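You operate a simulated robot arm through the tools that you are given. There is no shell and no other tool.

You run a simulated robot arm. Do the job below in one go: nothing can be reset, and whatever is moved stays where it is left.

## Task
Lock the pump off and bleed its accumulator down to zero.
Fine: stop button, isolator off, padlock on, in that order; shut the manifold lever; leave the red bleed valve open.

The check looks at the end state, three seconds after you hand in, the way a careful person would. Anything else that was tipped, shoved, dropped, spilled or broken makes it a failure.

## Robot
A 7-joint arm with a two-finger gripper, fixed in place. Base frame: the origin is at the foot of the arm, x ahead of it, y to its left, z up; the work surface is at about z = 880. Lengths are in mm, angles in rad, forces in N, time in s.
With the tool pointing down near the work surface it reaches from about 320 to 760 mm from the base axis. Its first joint turns from -2.897 to 2.897 rad. Payload 1.71 kg.
The tool frame sits at the grasp point between the pads (the TCP): z along the fingers, y along the line on which they close. The tips reach 20 mm beyond it. Largest opening 96 mm; the body of the gripper starts 113 mm behind the TCP.
Orientation is told as [roll, pitch, yaw] about the base's x, y, z axes, in that order, counted from this pose: with the fingers straight down and closing along the base's y, the tool's x points along the base's -x, its y along +y and its z along -z.

## Interface
- The arm moves only by the tool step_arm. Its argument "motion" is a list that holds one entry, the list of rows, each a list of 7 numbers: the gripper command, from -1 (fully open) to 1 (shut), values between in proportion, then the shift along the tool's x, y, z in units of 300 mm (1.0 is 300 mm), then the turn, a rotation vector about the tool's x, y, z in units of 45 degrees (1.0 is 45 degrees). In form: [[[hand, tx, ty, tz, ax, ay, az], ...]]. A call has 1 to 20 rows; each row is the pose to reach, as a shift and turn from the pose commanded when the call began, along the tool's axes at that moment. A call with a number of a shift or a turn outside -1 to 1 is refused whole. Rows are played at 5 a second. More than 50 mm and 0.15 rad between two rows, or a gripper value outside its range, and nothing of the call is played. A pose out of reach is approached as far as the arm can. The call stops where the force on the tool passes 90 N (or 10 N more than at its start, if that is more) or the arm is blocked; 0.2 s more then pass. Each finger travels about 153 mm/s and halts on what it meets, pressing with about 31 N; the grip force reading is that of the motor and also rises with nothing between the fingers. The clock runs only during rows and for 0.2 s after the last one: add rows that repeat a pose to give the fingers time. It gives the time, the measured TCP pose, the force on the tool (base axes), the opening and the grip force at its end, in the units of the frame above (readings bear some noise), with the torque about the TCP (base axes, N m) and any sound that the robot's microphone picked up.
- Cameras (640 x 400 px; columns grow to the right, rows downward): "scene" is fixed at [46.7, 501.4, 1620.6]; the picture's right is [-0.50, -0.86, 0.00], its down [-0.38, 0.22, -0.90] and it looks along [0.78, -0.45, -0.44] (base axes); focal length 339 px, centre (320, 200). "wrist" rides on the gripper at [66, 14, -145] in the tool frame; the picture's right is [-0.21, 0.98, 0.00], its down [-0.88, -0.18, -0.45] and it looks along [-0.44, -0.09, 0.90] (tool axes); focal length 275 px, centre (320, 200). There is no depth. A picture from a camera that has moved, and an enlarged one, comes with that camera's place and axes in the base frame and with its lens.
- capture(camera): a new picture of that camera. No time passes.
- lift_body(by): slides the trunk up (or, below 0, down) by that many mm; the arm rides with it, the base frame stays. It gives what a move gives, with no picture.
- zoom(camera, box): a new picture of the part [left, top, right, bottom] of that camera's present view, enlarged. No time passes.
- job_done(): hands the job in; it is judged then, once.

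Places have to be worked out from the pictures, the camera data and where the tool is seen. Open the gripper and draw the arm clear of the work before you hand the job in, unless the task says otherwise.

The tools are called after "Request:" as name(argument=value, ...) on one line, values as JSON. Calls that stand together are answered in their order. step_arm: Moves the arm, as the interface text tells. Its arguments: {"type":"object","properties":{"motion":{"type":"array"}},"required":["motion"]} The other tools are called the same way: lift_body (by) slides the trunk up or down; capture (camera) takes a picture; zoom (camera, box) takes an enlarged picture of a part of a camera's view; job_done () hands the job in.

At the start:

```text
time_s: 0.0
ee_pos: [448.0, -40.3, 1447.7]
tcp_rot: [-0.001, 0.003, 0.0]
force: [0.0, 0.2, 0.2]
torque: [0.01, -0.02, 0.02]
gripper_width: 96.0
finger_force: 0.1
trunk travel left (down, up): [-300.0, 86.0]
```

scene: 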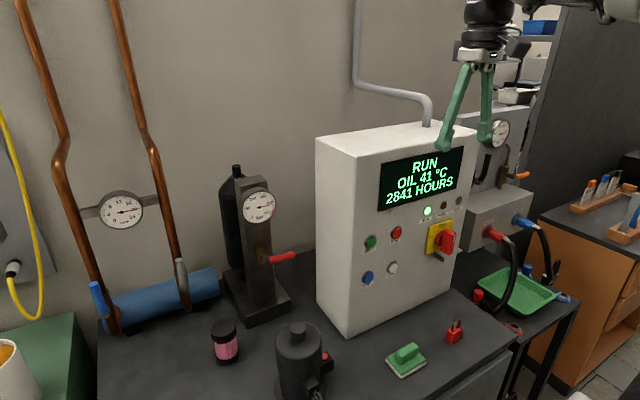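
wrist: 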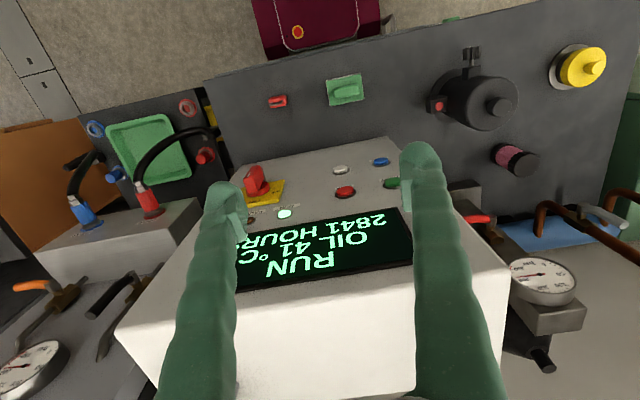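

The pictures show a control cabinet with buttons and a red/yellow isolator, a red padlock on the bench, and gauges with valves left and right. I'll zoom in on each before moving anything.

Request:
zoom(camera="scene", box=[340, 190, 500, 290])

Request:
zoom(camera="scene", box=[200, 160, 360, 260])

Request:
zoom(camera="scene", box=[440, 90, 600, 190])

Request:
zoom(camera="scene", box=[260, 300, 500, 400])

Request:
zoom(camera="scene", box=[440, 200, 600, 340])

Request:
zoom(camera="scene", box=[60, 160, 260, 340])

Request:
zoom(camera="wrist", box=[0, 80, 240, 400])

Request:
zoom(camera="wrist", box=[220, 60, 460, 220])

```text
4.00 times, centred on (420, 240) of scene
camera zoom: at [46.7, 501.4, 1620.6], right [-0.5, -0.86, 0.0], down [-0.38, 0.22, -0.9], along [0.78, -0.45, -0.44], focal length 1356 px, centre (-80, 40)
```

zoom: 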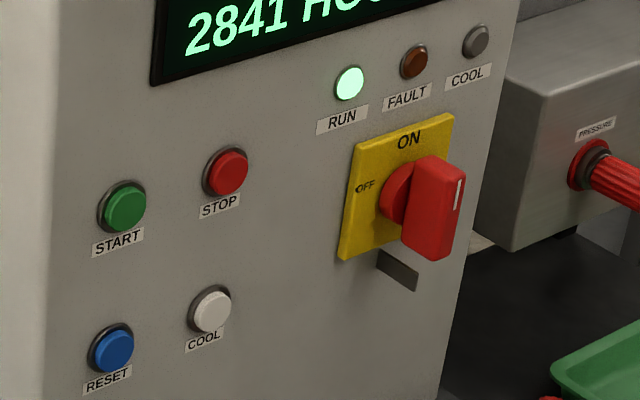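

```text
4.00 times, centred on (280, 210) of scene
camera zoom: at [46.7, 501.4, 1620.6], right [-0.5, -0.86, 0.0], down [-0.38, 0.22, -0.9], along [0.78, -0.45, -0.44], focal length 1356 px, centre (480, 160)
```

zoom: 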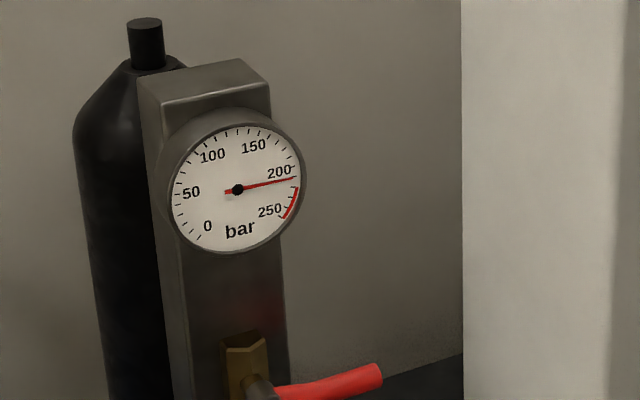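

```text
4.00 times, centred on (520, 140) of scene
camera zoom: at [46.7, 501.4, 1620.6], right [-0.5, -0.86, 0.0], down [-0.38, 0.22, -0.9], along [0.78, -0.45, -0.44], focal length 1356 px, centre (-480, 440)
```

zoom: 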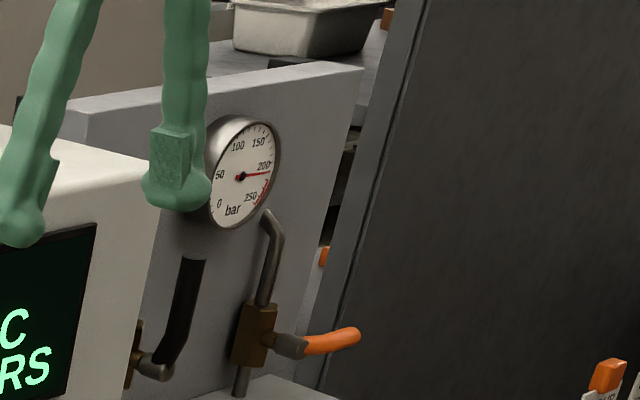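

```text
2.67 times, centred on (380, 350) of scene
camera zoom: at [46.7, 501.4, 1620.6], right [-0.5, -0.86, 0.0], down [-0.38, 0.22, -0.9], along [0.78, -0.45, -0.44], focal length 904 px, centre (160, -200)
```

zoom: 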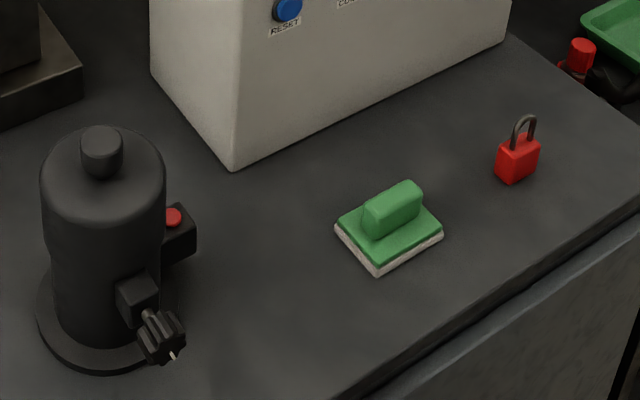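

```text
2.86 times, centred on (520, 270) of scene
camera zoom: at [46.7, 501.4, 1620.6], right [-0.5, -0.86, 0.0], down [-0.38, 0.22, -0.9], along [0.78, -0.45, -0.44], focal length 969 px, centre (-251, 0)
```

zoom: 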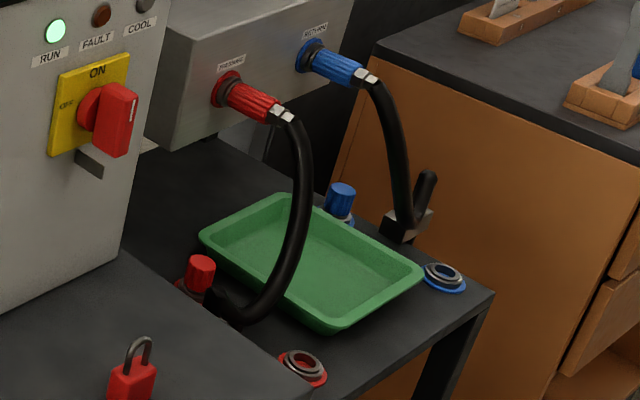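

```text
2.22 times, centred on (160, 250) of scene
camera zoom: at [46.7, 501.4, 1620.6], right [-0.5, -0.86, 0.0], down [-0.38, 0.22, -0.9], along [0.78, -0.45, -0.44], focal length 753 px, centre (676, 89)
```

zoom: 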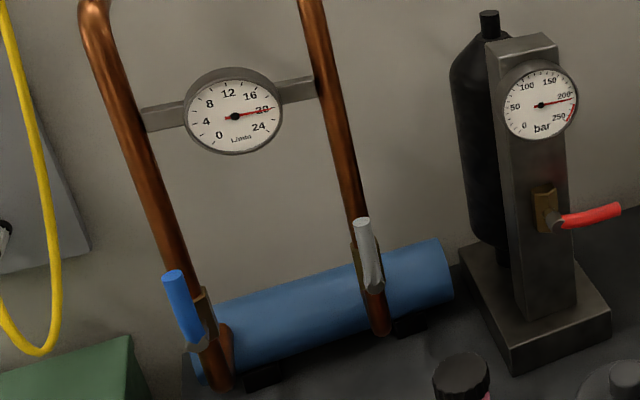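

```text
1.25 times, centred on (120, 240) of wrist
camera zoom: at [382.4, -26.8, 1591.5], right [0.21, 0.98, 0.0], down [0.88, -0.18, 0.44], along [0.43, -0.09, -0.9], focal length 344 px, centre (570, 150)
```

zoom: 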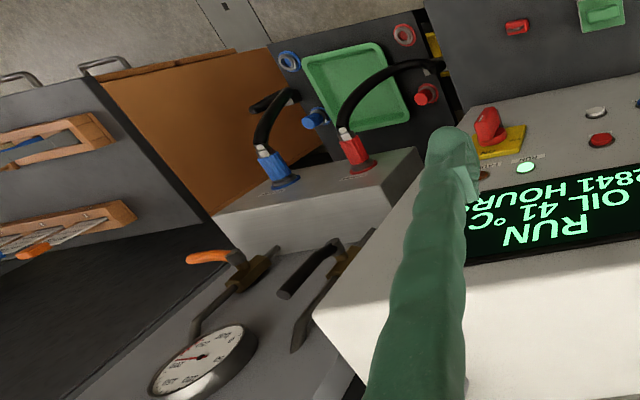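

```text
2.50 times, centred on (340, 140) of wrist
camera zoom: at [382.4, -26.8, 1591.5], right [0.21, 0.98, 0.0], down [0.88, -0.18, 0.44], along [0.43, -0.09, -0.9], focal length 688 px, centre (270, 350)
```

zoom: 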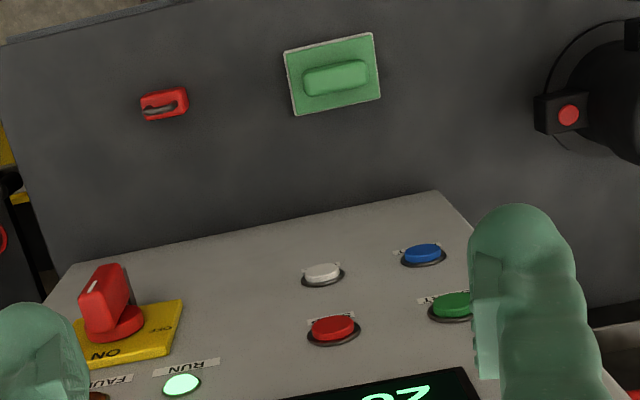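

Working from the scene camera, I put the cabinet's front face at x≈582 and STOP near (575, -22, 1178). The isolator is near (580, -192, 1110) and the padlock near (440, -144, 880). I'll back off a little and tilt the tool forward 45° to get a closer look at the panel.

Request:
step_arm(motion=[[[-1, 0.02, 0, 0.04, 0, -0.125, 0], [-1, 0.04, 0, 0.08, 0, -0.25, 0], [-1, 0.06, 0, 0.12, 0, -0.375, 0], [-1, 0.08, 0, 0.16, 0, -0.5, 0], [-1, 0.1, 0, 0.2, 0, -0.625, 0], [-1, 0.12, 0, 0.24, 0, -0.75, 0], [-1, 0.14, 0, 0.28, 0, -0.875, 0], [-1, 0.16, 0, 0.32, 0, -1.0, 0], [-1, 0.16, 0, 0.32, 0, -1.0, 0]]])

Request:
capture(camera="wrist")

Request:
capture(camera="scene")

```text
time_s: 2.0
ee_pos: [382.8, -41.1, 1356.7]
tcp_rot: [0.001, -0.798, 0.0]
force: [-0.2, -0.2, -0.3]
torque: [-0.02, 0.0, 0.0]
gripper_width: 96.0
finger_force: 0.0
trunk travel left (down, up): [-300.0, 86.0]
```

```text
taken
camera wrist: at [232.2, -27.1, 1409.6], right [0.14, 0.98, 0.15], down [0.29, -0.18, 0.94], along [0.95, -0.09, -0.31], focal length 275 px, centre (320, 200)
```

wrist: 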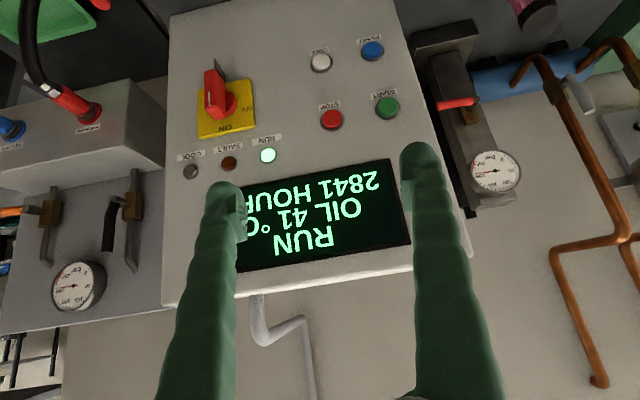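

```text
taken
```

scene: 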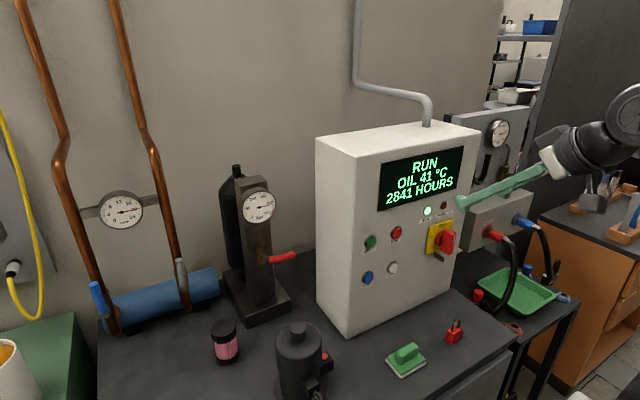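

The view is clear. I'll zoom into the right-hand manifold plate, the isolator and the accumulator valve to read any labels.

Request:
zoom(camera="wrist", box=[0, 60, 180, 330])

Request:
zoom(camera="wrist", box=[160, 40, 420, 200])

Request:
zoom(camera="wrist", box=[400, 0, 640, 230])

Request:
zoom(camera="scene", box=[440, 90, 560, 190])

```text
1.48 times, centred on (90, 195) of wrist
camera zoom: at [232.2, -27.1, 1409.6], right [0.14, 0.98, 0.15], down [0.29, -0.18, 0.94], along [0.95, -0.09, -0.31], focal length 408 px, centre (661, 207)
```

zoom: 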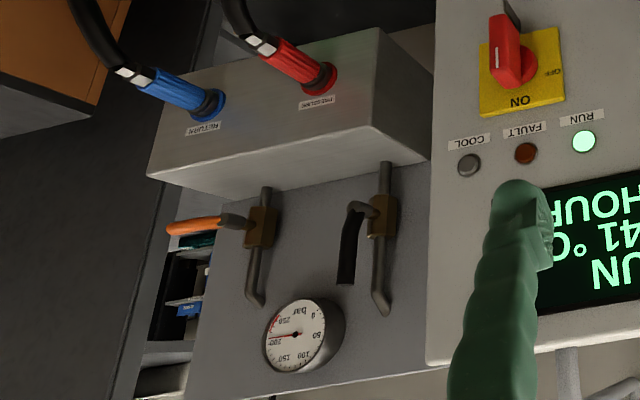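

```text
2.46 times, centred on (290, 120) of wrist
camera zoom: at [232.2, -27.1, 1409.6], right [0.14, 0.98, 0.15], down [0.29, -0.18, 0.94], along [0.95, -0.09, -0.31], focal length 678 px, centre (394, 397)
```

zoom: 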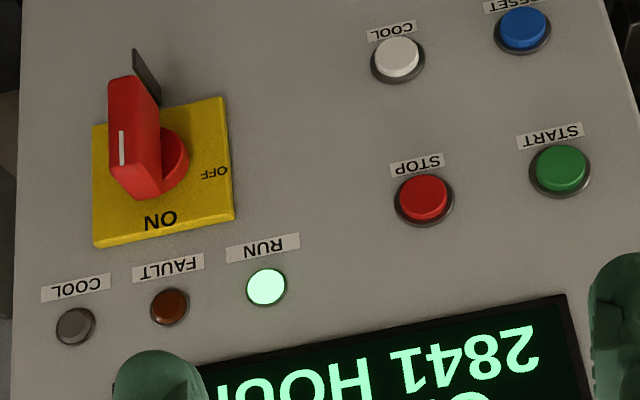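

```text
1.74 times, centred on (520, 115) of wrist
camera zoom: at [232.2, -27.1, 1409.6], right [0.14, 0.98, 0.15], down [0.29, -0.18, 0.94], along [0.95, -0.09, -0.31], focal length 479 px, centre (-28, 348)
```

zoom: 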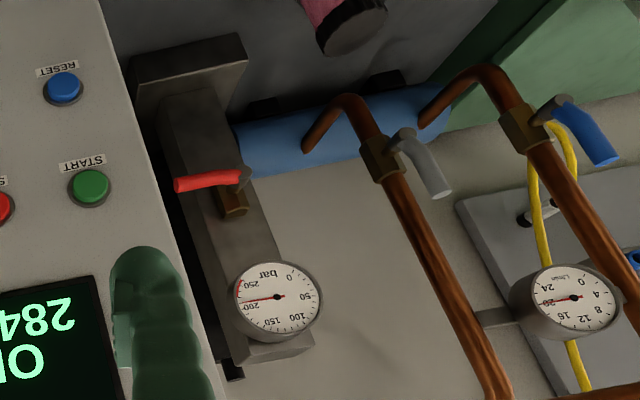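

```text
4.00 times, centred on (500, 140) of scene
camera zoom: at [46.7, 501.4, 1620.6], right [-0.5, -0.86, 0.0], down [-0.38, 0.22, -0.9], along [0.78, -0.45, -0.44], focal length 1356 px, centre (-400, 440)
```

zoom: 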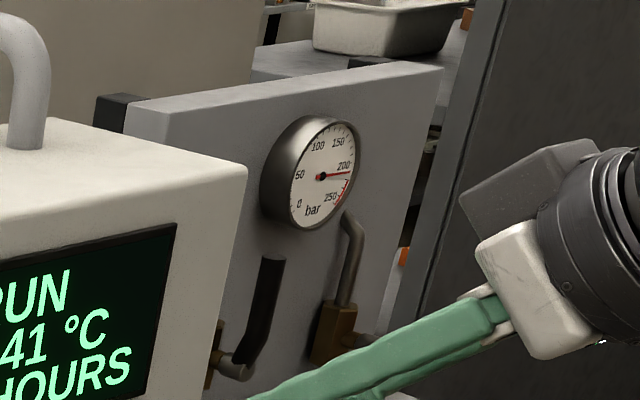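

The black manifold lever (pivot ≈ (646, -417, 1205)) stands along its pipe, so it's open; the orange one lies across its pipe. The red bleed lever (pivot ≈ (742, 263, 1102), tip toward -y) also lies across, so it's shut. I'll bring the camera closer to the isolator and the hasp below it.

Request:
step_arm(motion=[[[-1, 0.052, -0.05, 0.083, 0, 0, 0], [-1, 0.104, -0.1, 0.167, 0, 0, 0], [-1, 0.156, -0.15, 0.25, 0, 0, 0], [-1, 0.207, -0.2, 0.333, 0, 0, 0], [-1, 0.259, -0.25, 0.417, 0, 0, 0], [-1, 0.311, -0.3, 0.5, 0, 0, 0], [-1, 0.311, -0.3, 0.5, 0, 0, 0]]])

Request:
capture(camera="wrist")

Request:
zoom(camera="wrist", box=[180, 0, 420, 150])

```text
time_s: 3.6
ee_pos: [424.1, -132.8, 1182.8]
tcp_rot: [-0.009, -0.799, 0.005]
force: [0.0, 0.8, -0.7]
torque: [-0.02, -0.03, 0.02]
gripper_width: 95.9
finger_force: 0.1
trunk travel left (down, up): [-300.0, 86.0]
```

```text
taken
camera wrist: at [275.4, -118.4, 1236.1], right [0.14, 0.98, 0.14], down [0.29, -0.18, 0.94], along [0.95, -0.09, -0.31], focal length 275 px, centre (320, 200)
```

wrist: 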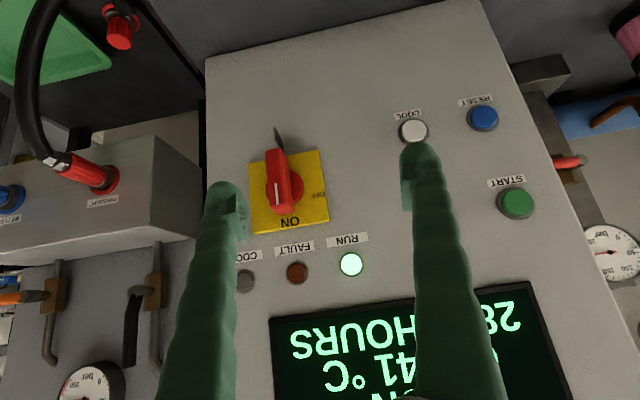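

```text
2.67 times, centred on (300, 75) of wrist
camera zoom: at [275.4, -118.4, 1236.1], right [0.14, 0.98, 0.14], down [0.29, -0.18, 0.94], along [0.95, -0.09, -0.31], focal length 734 px, centre (373, 533)
```

zoom: 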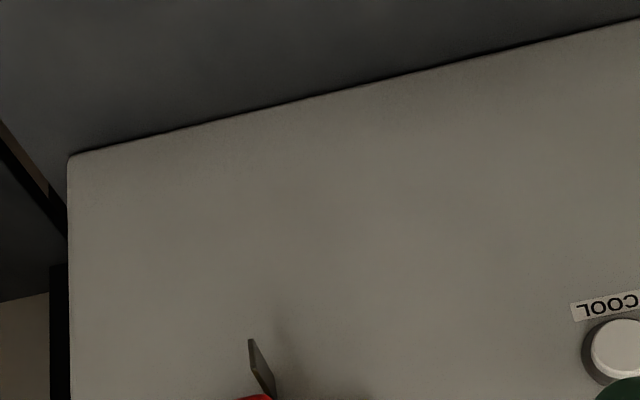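

Zooming into the isolator and hasp from this nearer viewpoint.

Request:
zoom(camera="wrist", box=[230, 110, 350, 240])

Request:
zoom(camera="scene", box=[420, 215, 470, 270])

Request:
zoom(camera="scene", box=[435, 310, 475, 350])

```text
3.08 times, centred on (290, 175) of wrist
camera zoom: at [275.4, -118.4, 1236.1], right [0.14, 0.98, 0.14], down [0.29, -0.18, 0.94], along [0.95, -0.09, -0.31], focal length 847 px, centre (412, 277)
```

zoom: 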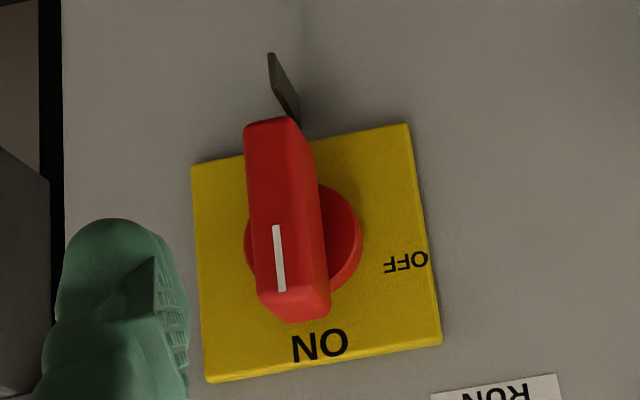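

```text
7.27 times, centred on (445, 242) of scene
camera zoom: at [46.7, 501.4, 1620.6], right [-0.5, -0.86, 0.0], down [-0.38, 0.22, -0.9], along [0.78, -0.45, -0.44], focal length 2466 px, centre (-589, -109)
```

zoom: 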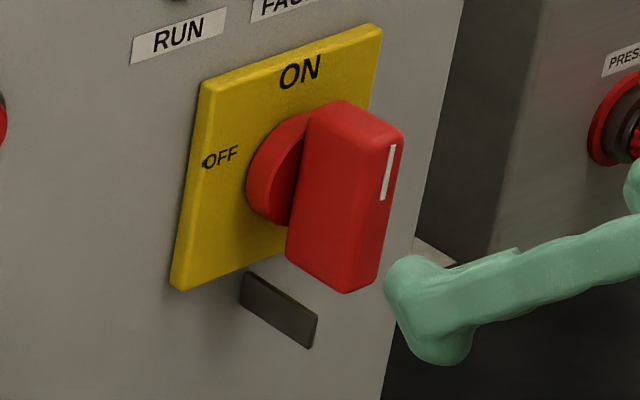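

```text
10.00 times, centred on (455, 330) of scene
camera zoom: at [46.7, 501.4, 1620.6], right [-0.5, -0.86, 0.0], down [-0.38, 0.22, -0.9], along [0.78, -0.45, -0.44], focal length 3390 px, centre (-1030, -1100)
```

zoom: 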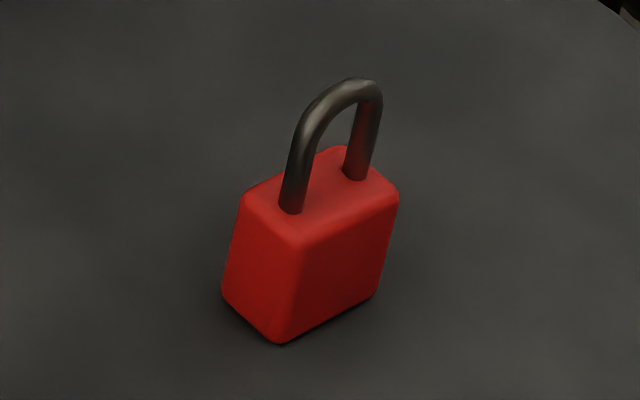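

The hasp is a plain flat tab sticking out about 36 mm below the isolator, at about (546–582, -186, 1046–1062), so the padlock's closed shackle should thread over it. STOP comes first. I'll bring the tool horizontal in front of the STOP button at x≈430 and close the fingers.

Request:
step_arm(motion=[[[-1, 0, 0.045, 0, 0, -0.125, 0], [-1, 0, 0.09, 0, 0, -0.25, 0], [-1, 0, 0.135, 0, 0, -0.375, 0], [-1, 0, 0.18, 0, 0, -0.5, 0], [0, 0, 0.225, 0, 0, -0.625, 0], [0.5, 0, 0.27, 0, 0, -0.75, 0], [1, 0, 0.315, 0, 0, -0.875, 0], [1, 0, 0.36, 0, 0, -1.0, 0], [1, 0, 0.36, 0, 0, -1.0, 0], [1, 0, 0.36, 0, 0, -1.0, 0]]])

Request:
capture(camera="wrist")

Request:
capture(camera="scene")

```text
time_s: 5.8
ee_pos: [552.1, -57.1, 1125.4]
tcp_rot: [-2.929, -1.551, 2.922]
force: [-0.7, 0.8, -0.1]
torque: [0.01, 0.0, 0.0]
gripper_width: 0.1
finger_force: 30.1
out of reach, approached as far as the arm can: row 1, 2, 3, 4, 5, 6, 7, 8, 9, 10
trunk travel left (down, up): [-300.0, 86.0]
```

```text
taken
camera wrist: at [409.3, -42.7, 1056.9], right [0.0, 0.98, 0.2], down [-0.46, -0.18, 0.87], along [0.89, -0.1, 0.45], focal length 275 px, centre (320, 200)
```

wrist: 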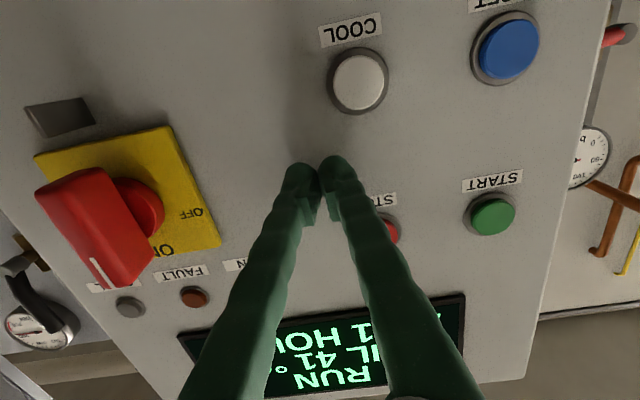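

```text
taken
```

scene: 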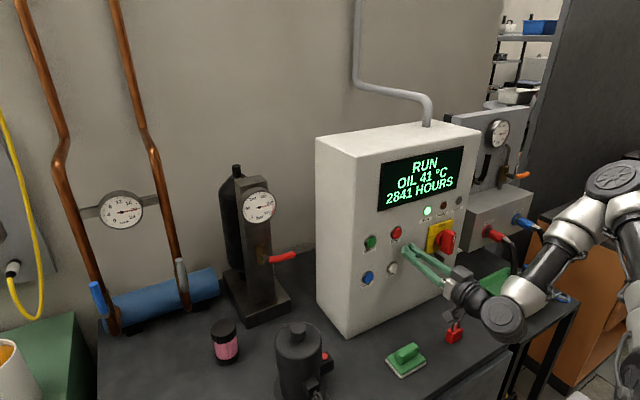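

The close-in horizontal pose was out of reach, so the arm ended at (552, -57, 1125), near the panel but with no contact force. I'll back away from the panel and tilt the tool back up, then lower the trunk so horizontal poses become comfortable.

Request:
step_arm(motion=[[[1, 0, 0, -0.05, 0, 0.1, 0], [1, 0, 0, -0.1, 0, 0.2, 0], [1, 0, 0, -0.15, 0, 0.35, 0], [1, 0, 0, -0.2, 0, 0.5, 0], [1, 0, 0, -0.25, 0, 0.65, 0], [1, 0, 0, -0.3, 0, 0.8, 0], [1, 0, 0, -0.3, 0, 0.9, 0], [1, 0, 0, -0.3, 0, 1.0, 0], [1, 0, 0, -0.3, 0, 1.0, 0]]])

Request:
capture(camera="scene")

```text
time_s: 7.8
ee_pos: [480.6, -59.3, 1134.7]
tcp_rot: [0.0, -0.801, 0.0]
force: [0.1, -0.1, 0.3]
torque: [0.01, 0.03, 0.0]
gripper_width: 0.0
finger_force: 29.7
out of reach, approached as far as the arm can: row 1, 2, 3, 4, 5, 6, 7, 8, 9
trunk travel left (down, up): [-300.0, 86.0]
```

```text
taken
```

scene: 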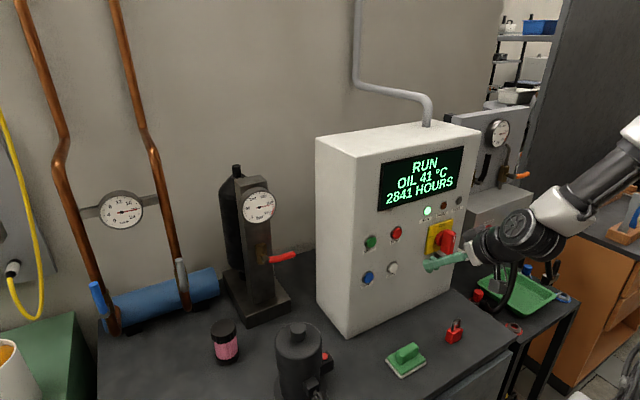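

Backed off to (481, -59, 1135), and the arm is clear. I'll raise the TCP about 165 mm, then lower the trunk by 200 mm so the shoulder is nearer panel height.

Request:
step_arm(motion=[[[1, -0.079, 0, -0.077, 0, 0, 0], [1, -0.158, 0, -0.154, 0, 0, 0], [1, -0.236, 0, -0.23, 0, 0, 0], [1, -0.315, 0, -0.307, 0, 0, 0], [1, -0.394, 0, -0.383, 0, 0, 0], [1, -0.394, 0, -0.383, 0, 0, 0]]])

Request:
capture(camera="scene")

```text
time_s: 8.4
ee_pos: [465.7, -59.3, 1183.6]
tcp_rot: [-0.006, -0.817, 0.006]
force: [-0.8, -0.2, -0.1]
torque: [0.02, -0.04, 0.0]
gripper_width: 0.0
finger_force: 29.4
trunk travel left (down, up): [-300.0, 86.0]
stopped in row 2: the arm was blocked; the commanded pose is now the measured one
```

```text
taken
```

scene: 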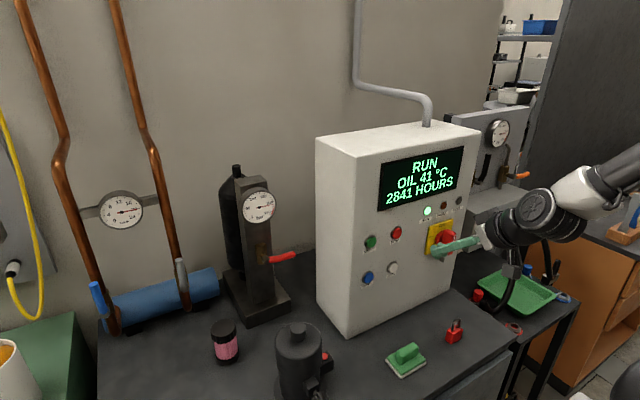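

The arm reported being blocked with almost no tool force, so it's probably near a joint limit. I'll relax the tilt toward straight down before going further up.

Request:
step_arm(motion=[[[1, 0, 0, -0.05, 0, 0.12, 0], [1, 0, 0, -0.1, 0, 0.24, 0], [1, 0, 0, -0.15, 0, 0.36, 0], [1, 0, 0, -0.2, 0, 0.48, 0], [1, 0, 0, -0.25, 0, 0.6, 0], [1, 0, 0, -0.3, 0, 0.7, 0], [1, 0, 0, -0.3, 0, 0.7, 0]]])

Request:
capture(camera="scene")

```text
time_s: 8.7
ee_pos: [450.2, -60.8, 1192.1]
tcp_rot: [-0.015, -0.803, 0.015]
force: [-1.0, -1.0, 0.9]
torque: [-0.01, -0.04, -0.02]
gripper_width: 0.0
finger_force: 29.2
trunk travel left (down, up): [-300.0, 86.0]
stopped in row 1: the arm was blocked; the commanded pose is now the measured one
```

```text
taken
```

scene: 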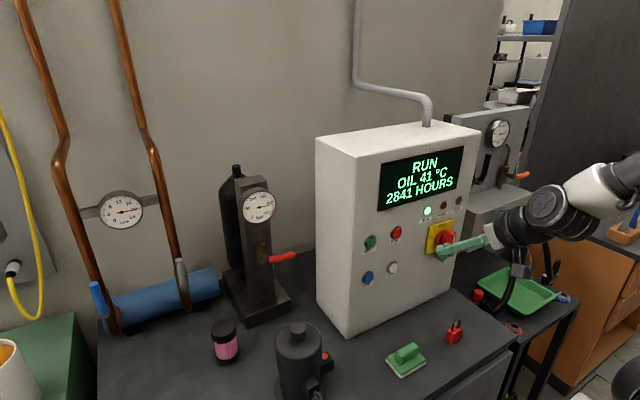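

It is moving, but it trips early, so I'll repeat with smaller, slower steps.

Request:
step_arm(motion=[[[1, 0, 0, 0, 0, 0, 0], [1, 0, 0, -0.02, 0, 0.04, 0], [1, 0, 0, -0.04, 0, 0.08, 0], [1, 0, 0, -0.06, 0, 0.12, 0], [1, 0, 0, -0.08, 0, 0.16, 0], [1, 0, 0, -0.1, 0, 0.2, 0], [1, 0, 0, -0.12, 0, 0.24, 0], [1, 0, 0, -0.14, 0, 0.28, 0], [1, 0, 0, -0.16, 0, 0.32, 0], [1, 0, 0, -0.18, 0, 0.36, 0], [1, 0, 0, -0.2, 0, 0.4, 0]]])

Request:
capture(camera="scene")

```text
time_s: 11.1
ee_pos: [404.0, -59.0, 1234.6]
tcp_rot: [-0.008, -0.478, 0.009]
force: [-0.9, 0.2, 0.9]
torque: [-0.03, -0.03, 0.0]
gripper_width: 0.1
finger_force: 29.9
trunk travel left (down, up): [-300.0, 86.0]
```

```text
taken
```

scene: 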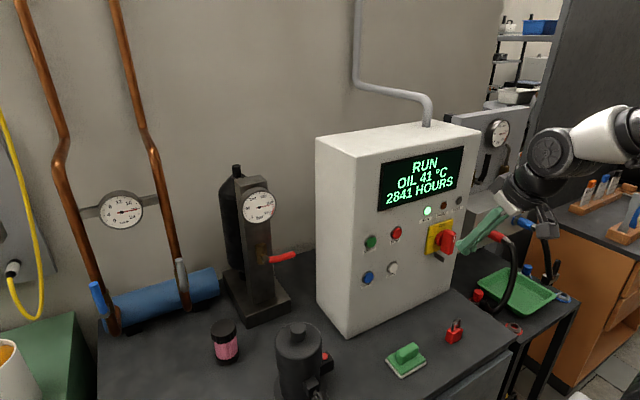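

The arm is free again at (404, -59, 1235) with a tilt of -0.48. Now I'll lower the trunk by 200 mm; the TCP will be near z≈1035, well above the bench items.

Request:
lift_body(by=-200)

Request:
capture(camera="scene")

Request:
capture(camera="wrist")

```text
time_s: 13.3
ee_pos: [403.4, -58.4, 1035.5]
tcp_rot: [-0.009, -0.479, 0.008]
force: [-0.3, 0.2, 0.3]
torque: [0.01, -0.03, -0.01]
gripper_width: 0.1
finger_force: 29.4
trunk travel left (down, up): [-100.0, 286.0]
```

```text
taken
```

scene: 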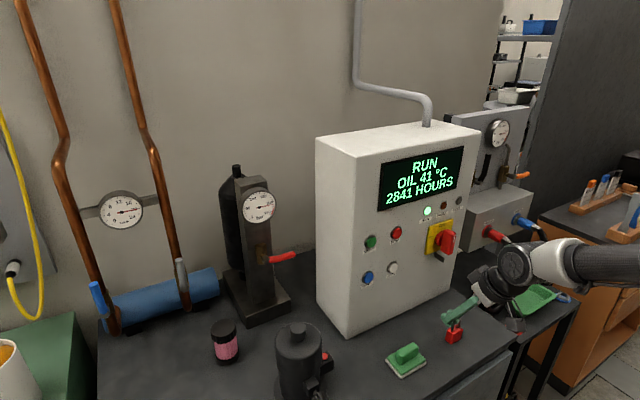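

```text
taken
camera wrist: at [278.8, -44.3, 1132.8], right [0.18, 0.98, 0.09], down [0.57, -0.18, 0.8], along [0.8, -0.09, -0.59], focal length 275 px, centre (320, 200)
```

wrist: 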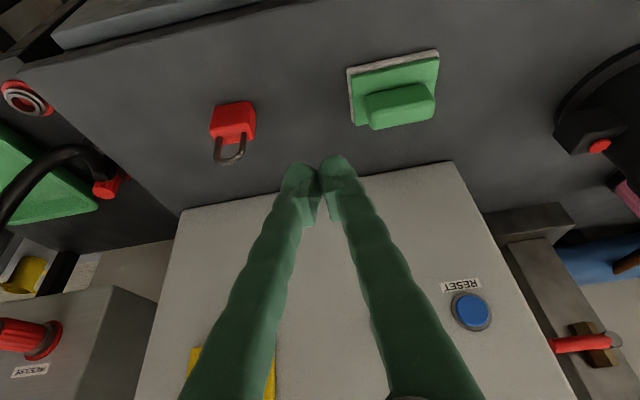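

A good view of the padlock here; I'll zoom in for its pose.

Request:
zoom(camera="wrist", box=[180, 80, 280, 180])

```text
4.00 times, centred on (230, 130) of wrist
camera zoom: at [278.8, -44.3, 1132.8], right [0.18, 0.98, 0.09], down [0.57, -0.18, 0.8], along [0.8, -0.09, -0.59], focal length 1101 px, centre (680, 480)
```

zoom: 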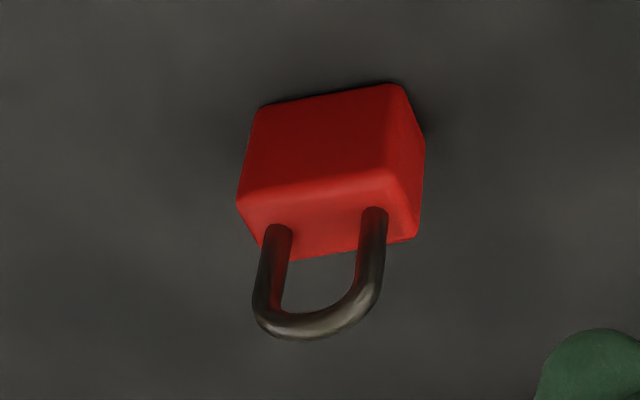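

The padlock body is about 35 (y) × 20 (x) × 35 tall, centred near (441, -139) with a yaw of about -0.08. Its shackle reaches z≈952, with roughly a 16 × 31 mm inner opening. Now I'll raise the arm toward the STOP height at 45°.

Request:
step_arm(motion=[[[1, -0.04, 0.017, -0.057, 0, -0.055, 0], [1, -0.08, 0.034, -0.114, 0, -0.11, 0], [1, -0.12, 0.051, -0.171, 0, -0.165, 0], [1, -0.16, 0.069, -0.228, 0, -0.22, 0], [1, -0.2, 0.086, -0.285, 0, -0.275, 0], [1, -0.24, 0.103, -0.342, 0, -0.33, 0], [1, -0.282, 0.12, -0.398, 0, -0.39, 0], [1, -0.282, 0.12, -0.398, 0, -0.39, 0]]])

Request:
capture(camera="scene")

```text
time_s: 15.1
ee_pos: [424.5, -19.5, 1182.1]
tcp_rot: [-0.012, -0.785, 0.012]
force: [-0.5, 0.3, -0.5]
torque: [0.0, 0.02, 0.01]
gripper_width: 0.0
finger_force: 30.2
trunk travel left (down, up): [-100.0, 286.0]
```

```text
taken
```

scene: 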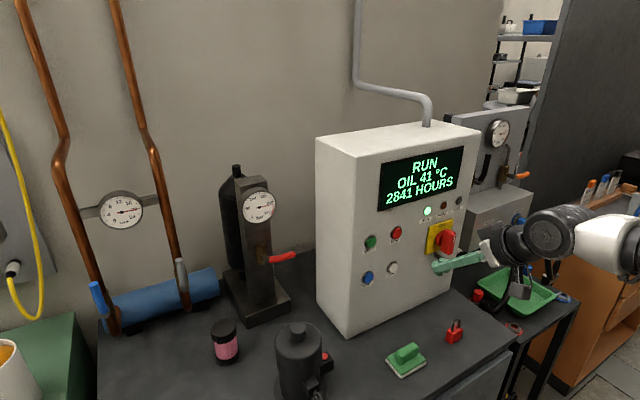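

Reached exactly (424, -20, 1182). I'll tilt further toward horizontal in stages, watching for reach problems.

Request:
step_arm(motion=[[[1, -0.02, 0, 0.02, 0, -0.1, 0], [1, -0.04, 0, 0.04, 0, -0.2, 0], [1, -0.06, 0, 0.06, 0, -0.3, 0], [1, -0.08, 0, 0.08, 0, -0.4, 0], [1, -0.1, 0, 0.1, 0, -0.5, 0], [1, -0.1, 0, 0.1, 0, -0.5, 0]]])

```text
time_s: 16.5
ee_pos: [466.6, -21.5, 1181.0]
tcp_rot: [-0.022, -1.18, 0.024]
force: [-0.1, 0.1, -0.4]
torque: [0.03, -0.01, 0.04]
gripper_width: 0.0
finger_force: 29.5
trunk travel left (down, up): [-100.0, 286.0]
```

That worked (tilt -1.18). One more stage to horizontal at x≈485.

Request:
step_arm(motion=[[[1, -0.005, 0, 0.012, 0, -0.1, 0], [1, -0.01, 0, 0.024, 0, -0.2, 0], [1, -0.015, 0, 0.036, 0, -0.3, 0], [1, -0.02, 0, 0.048, 0, -0.4, 0], [1, -0.025, 0, 0.062, 0, -0.49, 0], [1, -0.025, 0, 0.062, 0, -0.49, 0]]])

Request:
capture(camera="scene")

Request:
capture(camera="wrist")

```text
time_s: 17.9
ee_pos: [508.1, -22.8, 1197.8]
tcp_rot: [-0.824, -1.56, 0.831]
force: [0.0, -1.3, -1.0]
torque: [-0.02, 0.01, 0.03]
gripper_width: 0.1
finger_force: 29.4
out of reach, approached as far as the arm can: row 3, 4, 5, 6
trunk travel left (down, up): [-100.0, 286.0]
```

```text
taken
```

scene: 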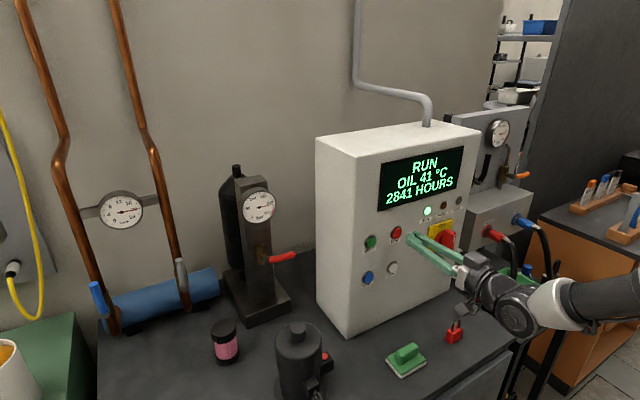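

```text
taken
camera wrist: at [362.5, -9.6, 1132.2], right [0.0, 0.98, 0.2], down [-0.44, -0.18, 0.88], along [0.9, -0.08, 0.43], focal length 275 px, centre (320, 200)
```

wrist: 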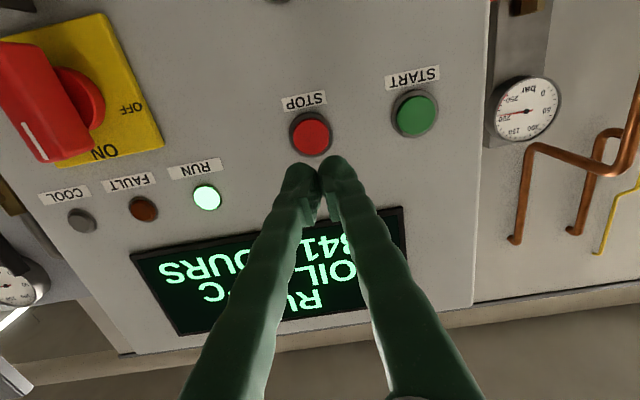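

STOP triangulates to about (572, -23, 1177). The closed fingertips are at (528, -23, 1198), so I'll drop 21 mm and advance to within about 15 mm of the button.

Request:
step_arm(motion=[[[1, 0.035, 0, 0, 0, 0, 0], [1, 0.069, 0, 0, 0, 0, 0], [1, 0.069, 0, 0.05, 0, 0, 0], [1, 0.069, 0, 0.1, 0, 0, 0], [1, 0.069, 0, 0.1, 0, 0, 0]]])

Request:
capture(camera="wrist")

Request:
zoom(camera="scene", box=[350, 200, 470, 290])

```text
time_s: 19.1
ee_pos: [538.7, -23.2, 1177.2]
tcp_rot: [-0.755, -1.56, 0.76]
force: [0.1, 0.2, 0.0]
torque: [0.0, 0.0, -0.02]
gripper_width: 0.2
finger_force: 29.2
out of reach, approached as far as the arm can: row 1, 2
trunk travel left (down, up): [-100.0, 286.0]
```

```text
taken
camera wrist: at [392.2, -10.0, 1112.1], right [0.0, 0.98, 0.2], down [-0.44, -0.18, 0.88], along [0.9, -0.08, 0.43], focal length 275 px, centre (320, 200)
```

wrist: 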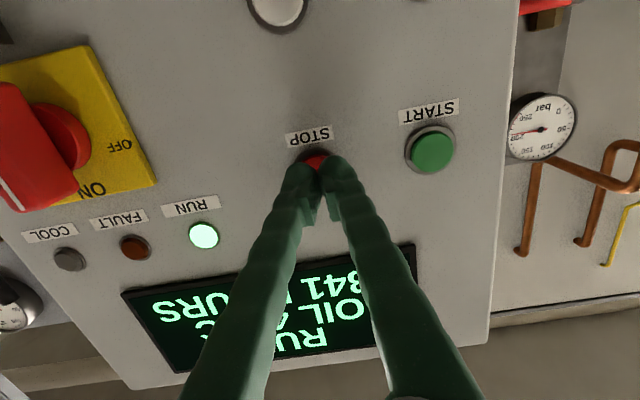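

```text
4.44 times, centred on (410, 245) of scene
camera zoom: at [46.7, 501.4, 1620.6], right [-0.5, -0.86, 0.0], down [-0.38, 0.22, -0.9], along [0.78, -0.45, -0.44], focal length 1507 px, centre (-80, 0)
```

zoom: 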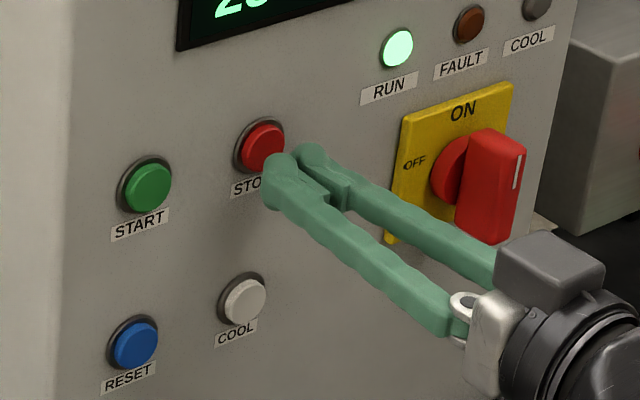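

The fingertips are lined up in front of STOP, a little short of it. I'll press forward slowly in 3 mm steps and then back off.

Request:
step_arm(motion=[[[1, 0, 0, 0.01, 0, 0, 0], [1, 0, 0, 0.02, 0, 0, 0], [1, 0, 0, 0.03, 0, 0, 0], [1, 0, 0, 0.04, 0, 0, 0], [1, 0, 0, 0.05, 0, 0, 0], [1, 0, 0, 0.055, 0, 0, 0], [1, 0, 0, 0.055, 0, 0, 0]]])

Request:
zoom(camera="scene", box=[350, 140, 490, 260])

```text
time_s: 20.7
ee_pos: [554.8, -22.0, 1177.7]
tcp_rot: [-0.823, -1.559, 0.825]
force: [-2.5, -1.1, 1.9]
torque: [0.0, -0.03, -0.04]
gripper_width: 5.7
finger_force: 29.7
trunk travel left (down, up): [-100.0, 286.0]
heard: click
```

```text
3.33 times, centred on (420, 200) of scene
camera zoom: at [46.7, 501.4, 1620.6], right [-0.5, -0.86, 0.0], down [-0.38, 0.22, -0.9], along [0.78, -0.45, -0.44], focal length 1130 px, centre (-13, 200)
```

zoom: 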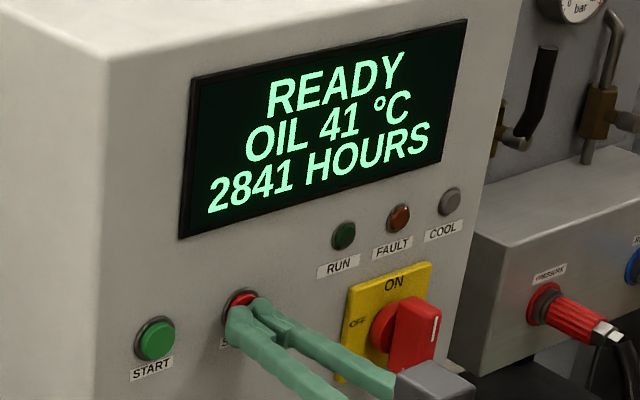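

STOP clicked; the display now shows READY and the RUN lamp is off. Next is the isolator, with its axis estimated at y≈-186, z≈1115 and its bar front at x≈541. I'll back off, open the fingers partly and slide over in front of it.

Request:
step_arm(motion=[[[1, 0, 0, -0.05, 0, 0, 0], [1, 0, 0, -0.1, 0, 0, 0], [0.5, 0, 0, -0.14, 0, 0, 0], [0, 0, -0.1, -0.14, 0, 0, 0], [-0.15, 0, -0.2, -0.14, 0, 0, 0], [-0.15, 0, -0.3, -0.14, 0, 0, 0], [-0.15, 0, -0.4, -0.14, 0, 0, 0], [-0.15, 0, -0.5, -0.14, 0, 0, 0], [-0.15, 0, -0.547, -0.14, 0, 0, 0], [-0.15, 0, -0.547, -0.14, 0, 0, 0]]])

Request:
capture(camera="wrist")

Request:
capture(camera="scene")

```text
time_s: 22.9
ee_pos: [513.0, -185.1, 1177.5]
tcp_rot: [-0.766, -1.559, 0.771]
force: [0.0, -0.3, -0.1]
torque: [-0.01, -0.01, 0.03]
gripper_width: 55.3
finger_force: 0.1
out of reach, approached as far as the arm can: row 3, 4
trunk travel left (down, up): [-100.0, 286.0]
```

```text
taken
camera wrist: at [367.2, -173.2, 1112.3], right [0.0, 0.98, 0.2], down [-0.44, -0.18, 0.88], along [0.9, -0.08, 0.43], focal length 275 px, centre (320, 200)
```

wrist: 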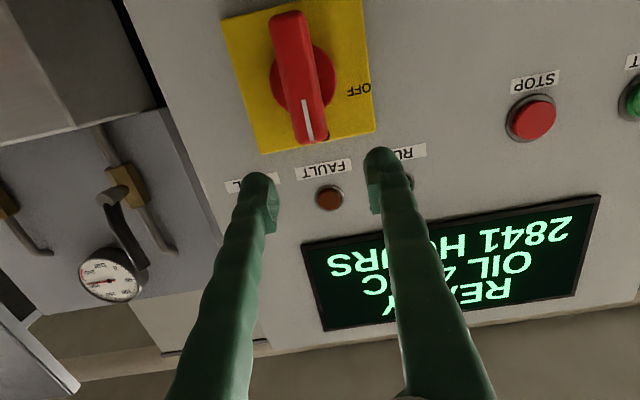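

```text
taken
```

scene: 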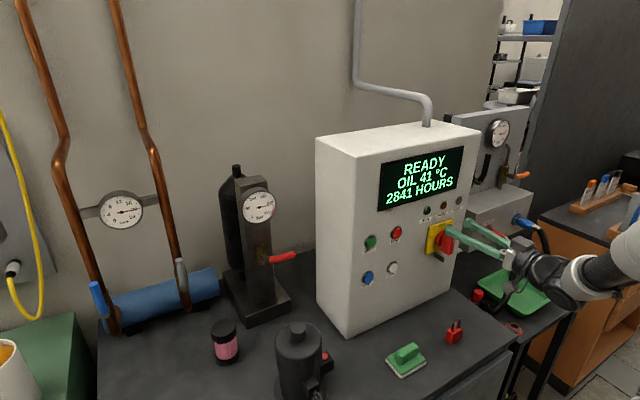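

I'll zoom in on the knob here to refine its axis.

Request:
zoom(camera="wrist", box=[200, 0, 400, 160])

```text
2.50 times, centred on (300, 80) of wrist
camera zoom: at [367.2, -173.2, 1112.3], right [0.0, 0.98, 0.2], down [-0.44, -0.18, 0.88], along [0.9, -0.08, 0.43], focal length 688 px, centre (370, 500)
```

zoom: 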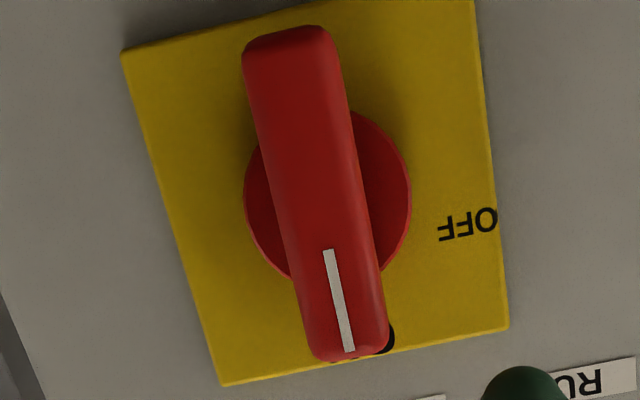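

Knob axis refined to y≈-185, z≈1117. The TCP is at y=-185, z=1177 with the tips at x=533, short of the bar, so lowering the trunk 60 mm aligns it.

Request:
lift_body(by=-60)

Request:
capture(camera="wrist")

Request:
zoom(camera="scene", box=[390, 190, 550, 300])

```text
time_s: 23.9
ee_pos: [513.4, -185.2, 1118.4]
tcp_rot: [-0.777, -1.56, 0.781]
force: [1.0, -0.1, 0.4]
torque: [0.01, 0.03, -0.01]
gripper_width: 55.1
finger_force: 0.0
trunk travel left (down, up): [-40.0, 346.0]
```

```text
taken
camera wrist: at [367.2, -172.9, 1051.6], right [0.0, 0.98, 0.2], down [-0.44, -0.18, 0.88], along [0.9, -0.08, 0.43], focal length 275 px, centre (320, 200)
```

wrist: 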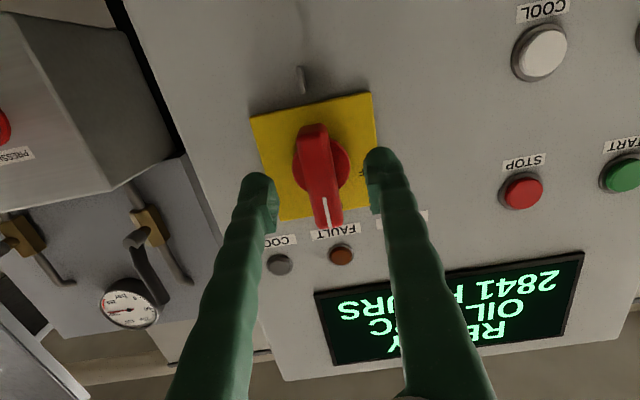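

```text
3.64 times, centred on (470, 245) of scene
camera zoom: at [46.7, 501.4, 1620.6], right [-0.5, -0.86, 0.0], down [-0.38, 0.22, -0.9], along [0.78, -0.45, -0.44], focal length 1233 px, centre (-226, 36)
```

zoom: 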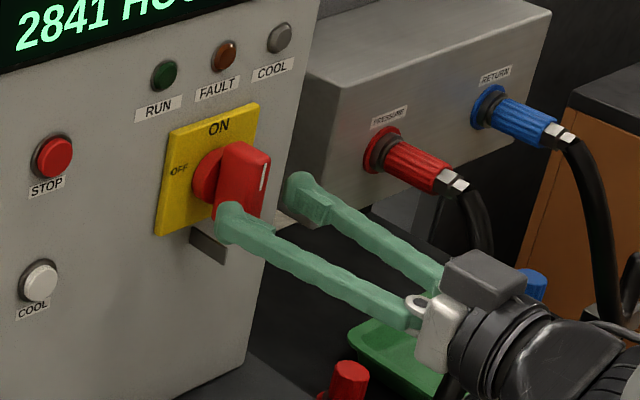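

The fingers straddle the bar. I'll advance about 24 mm, so the tips are near x=557 and short of the yellow plate, then close on the bar.

Request:
step_arm(motion=[[[-0.15, 0, 0, 0.03, 0, 0, 0], [-0.15, 0, 0, 0.06, 0, 0, 0], [-0.15, 0, 0, 0.08, 0, 0, 0], [-0.15, 0, 0, 0.08, 0, 0, 0], [0.3, 0, 0, 0.08, 0, 0, 0], [0.6, 0, 0, 0.08, 0, 0, 0], [1, 0, 0, 0.08, 0, 0, 0], [1, 0, 0, 0.08, 0, 0, 0]]])

Request:
capture(camera="wrist")

Request:
zoom(camera="scene", box=[390, 190, 550, 300])

```text
time_s: 25.7
ee_pos: [537.9, -185.9, 1117.2]
tcp_rot: [-0.764, -1.561, 0.768]
force: [1.4, 0.9, 1.0]
torque: [0.03, -0.03, 0.02]
gripper_width: 19.1
finger_force: 35.1
trunk travel left (down, up): [-40.0, 346.0]
```

```text
taken
camera wrist: at [392.0, -172.6, 1052.0], right [0.0, 0.98, 0.2], down [-0.44, -0.18, 0.88], along [0.9, -0.08, 0.43], focal length 275 px, centre (320, 200)
```

wrist: 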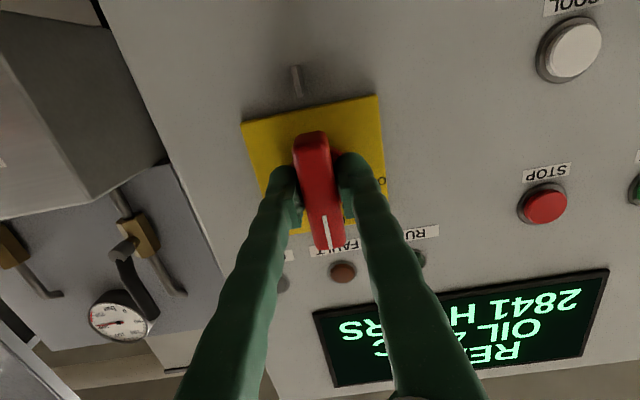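

```text
3.64 times, centred on (470, 245) of scene
camera zoom: at [46.7, 501.4, 1620.6], right [-0.5, -0.86, 0.0], down [-0.38, 0.22, -0.9], along [0.78, -0.45, -0.44], focal length 1233 px, centre (-226, 36)
```

zoom: 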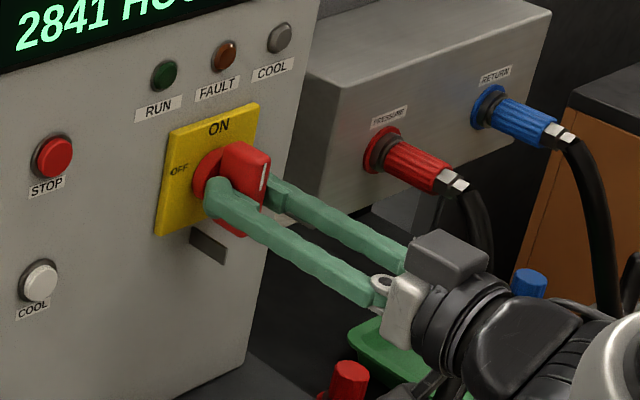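

The bar is gripped (19 mm, low side forces). I'll turn it 45° counterclockwise (pointer from ON toward OFF on the left) about the tool axis, then check.

Request:
step_arm(motion=[[[1, 0, 0, 0, 0, 0, -0.1], [1, 0, 0, 0, 0, 0, -0.2], [1, 0, 0, 0, 0, 0, -0.3], [1, 0, 0, 0, 0, 0, -0.4], [1, 0, 0, 0, 0, 0, -0.5], [1, 0, 0, 0, 0, 0, -0.6], [1, 0, 0, 0, 0, 0, -0.7], [1, 0, 0, 0, 0, 0, -0.8], [1, 0, 0, 0, 0, 0, -0.9], [1, 0, 0, 0, 0, 0, -1.0], [1, 0, 0, 0, 0, 0, -1.0]]])

Request:
zoom(camera="scene", box=[390, 190, 550, 300])

Request:
capture(camera="wrist")

```text
time_s: 28.1
ee_pos: [536.6, -186.1, 1118.0]
tcp_rot: [-1.567, -0.778, 1.569]
force: [13.1, -13.5, 18.8]
torque: [0.05, -0.24, -0.26]
gripper_width: 19.0
finger_force: 35.0
trunk travel left (down, up): [-40.0, 346.0]
```

```text
3.64 times, centred on (470, 245) of scene
camera zoom: at [46.7, 501.4, 1620.6], right [-0.5, -0.86, 0.0], down [-0.38, 0.22, -0.9], along [0.78, -0.45, -0.44], focal length 1233 px, centre (-226, 36)
```

zoom: 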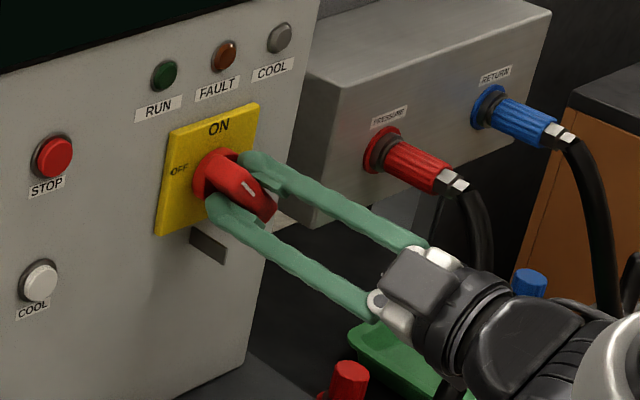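

```text
taken
camera wrist: at [392.3, -224.3, 1062.0], right [0.0, 0.83, -0.55], down [-0.44, 0.49, 0.75], along [0.9, 0.25, 0.37], focal length 275 px, centre (320, 200)
```

wrist: 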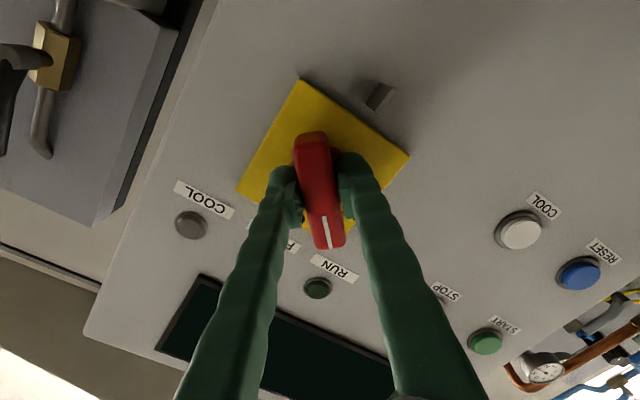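

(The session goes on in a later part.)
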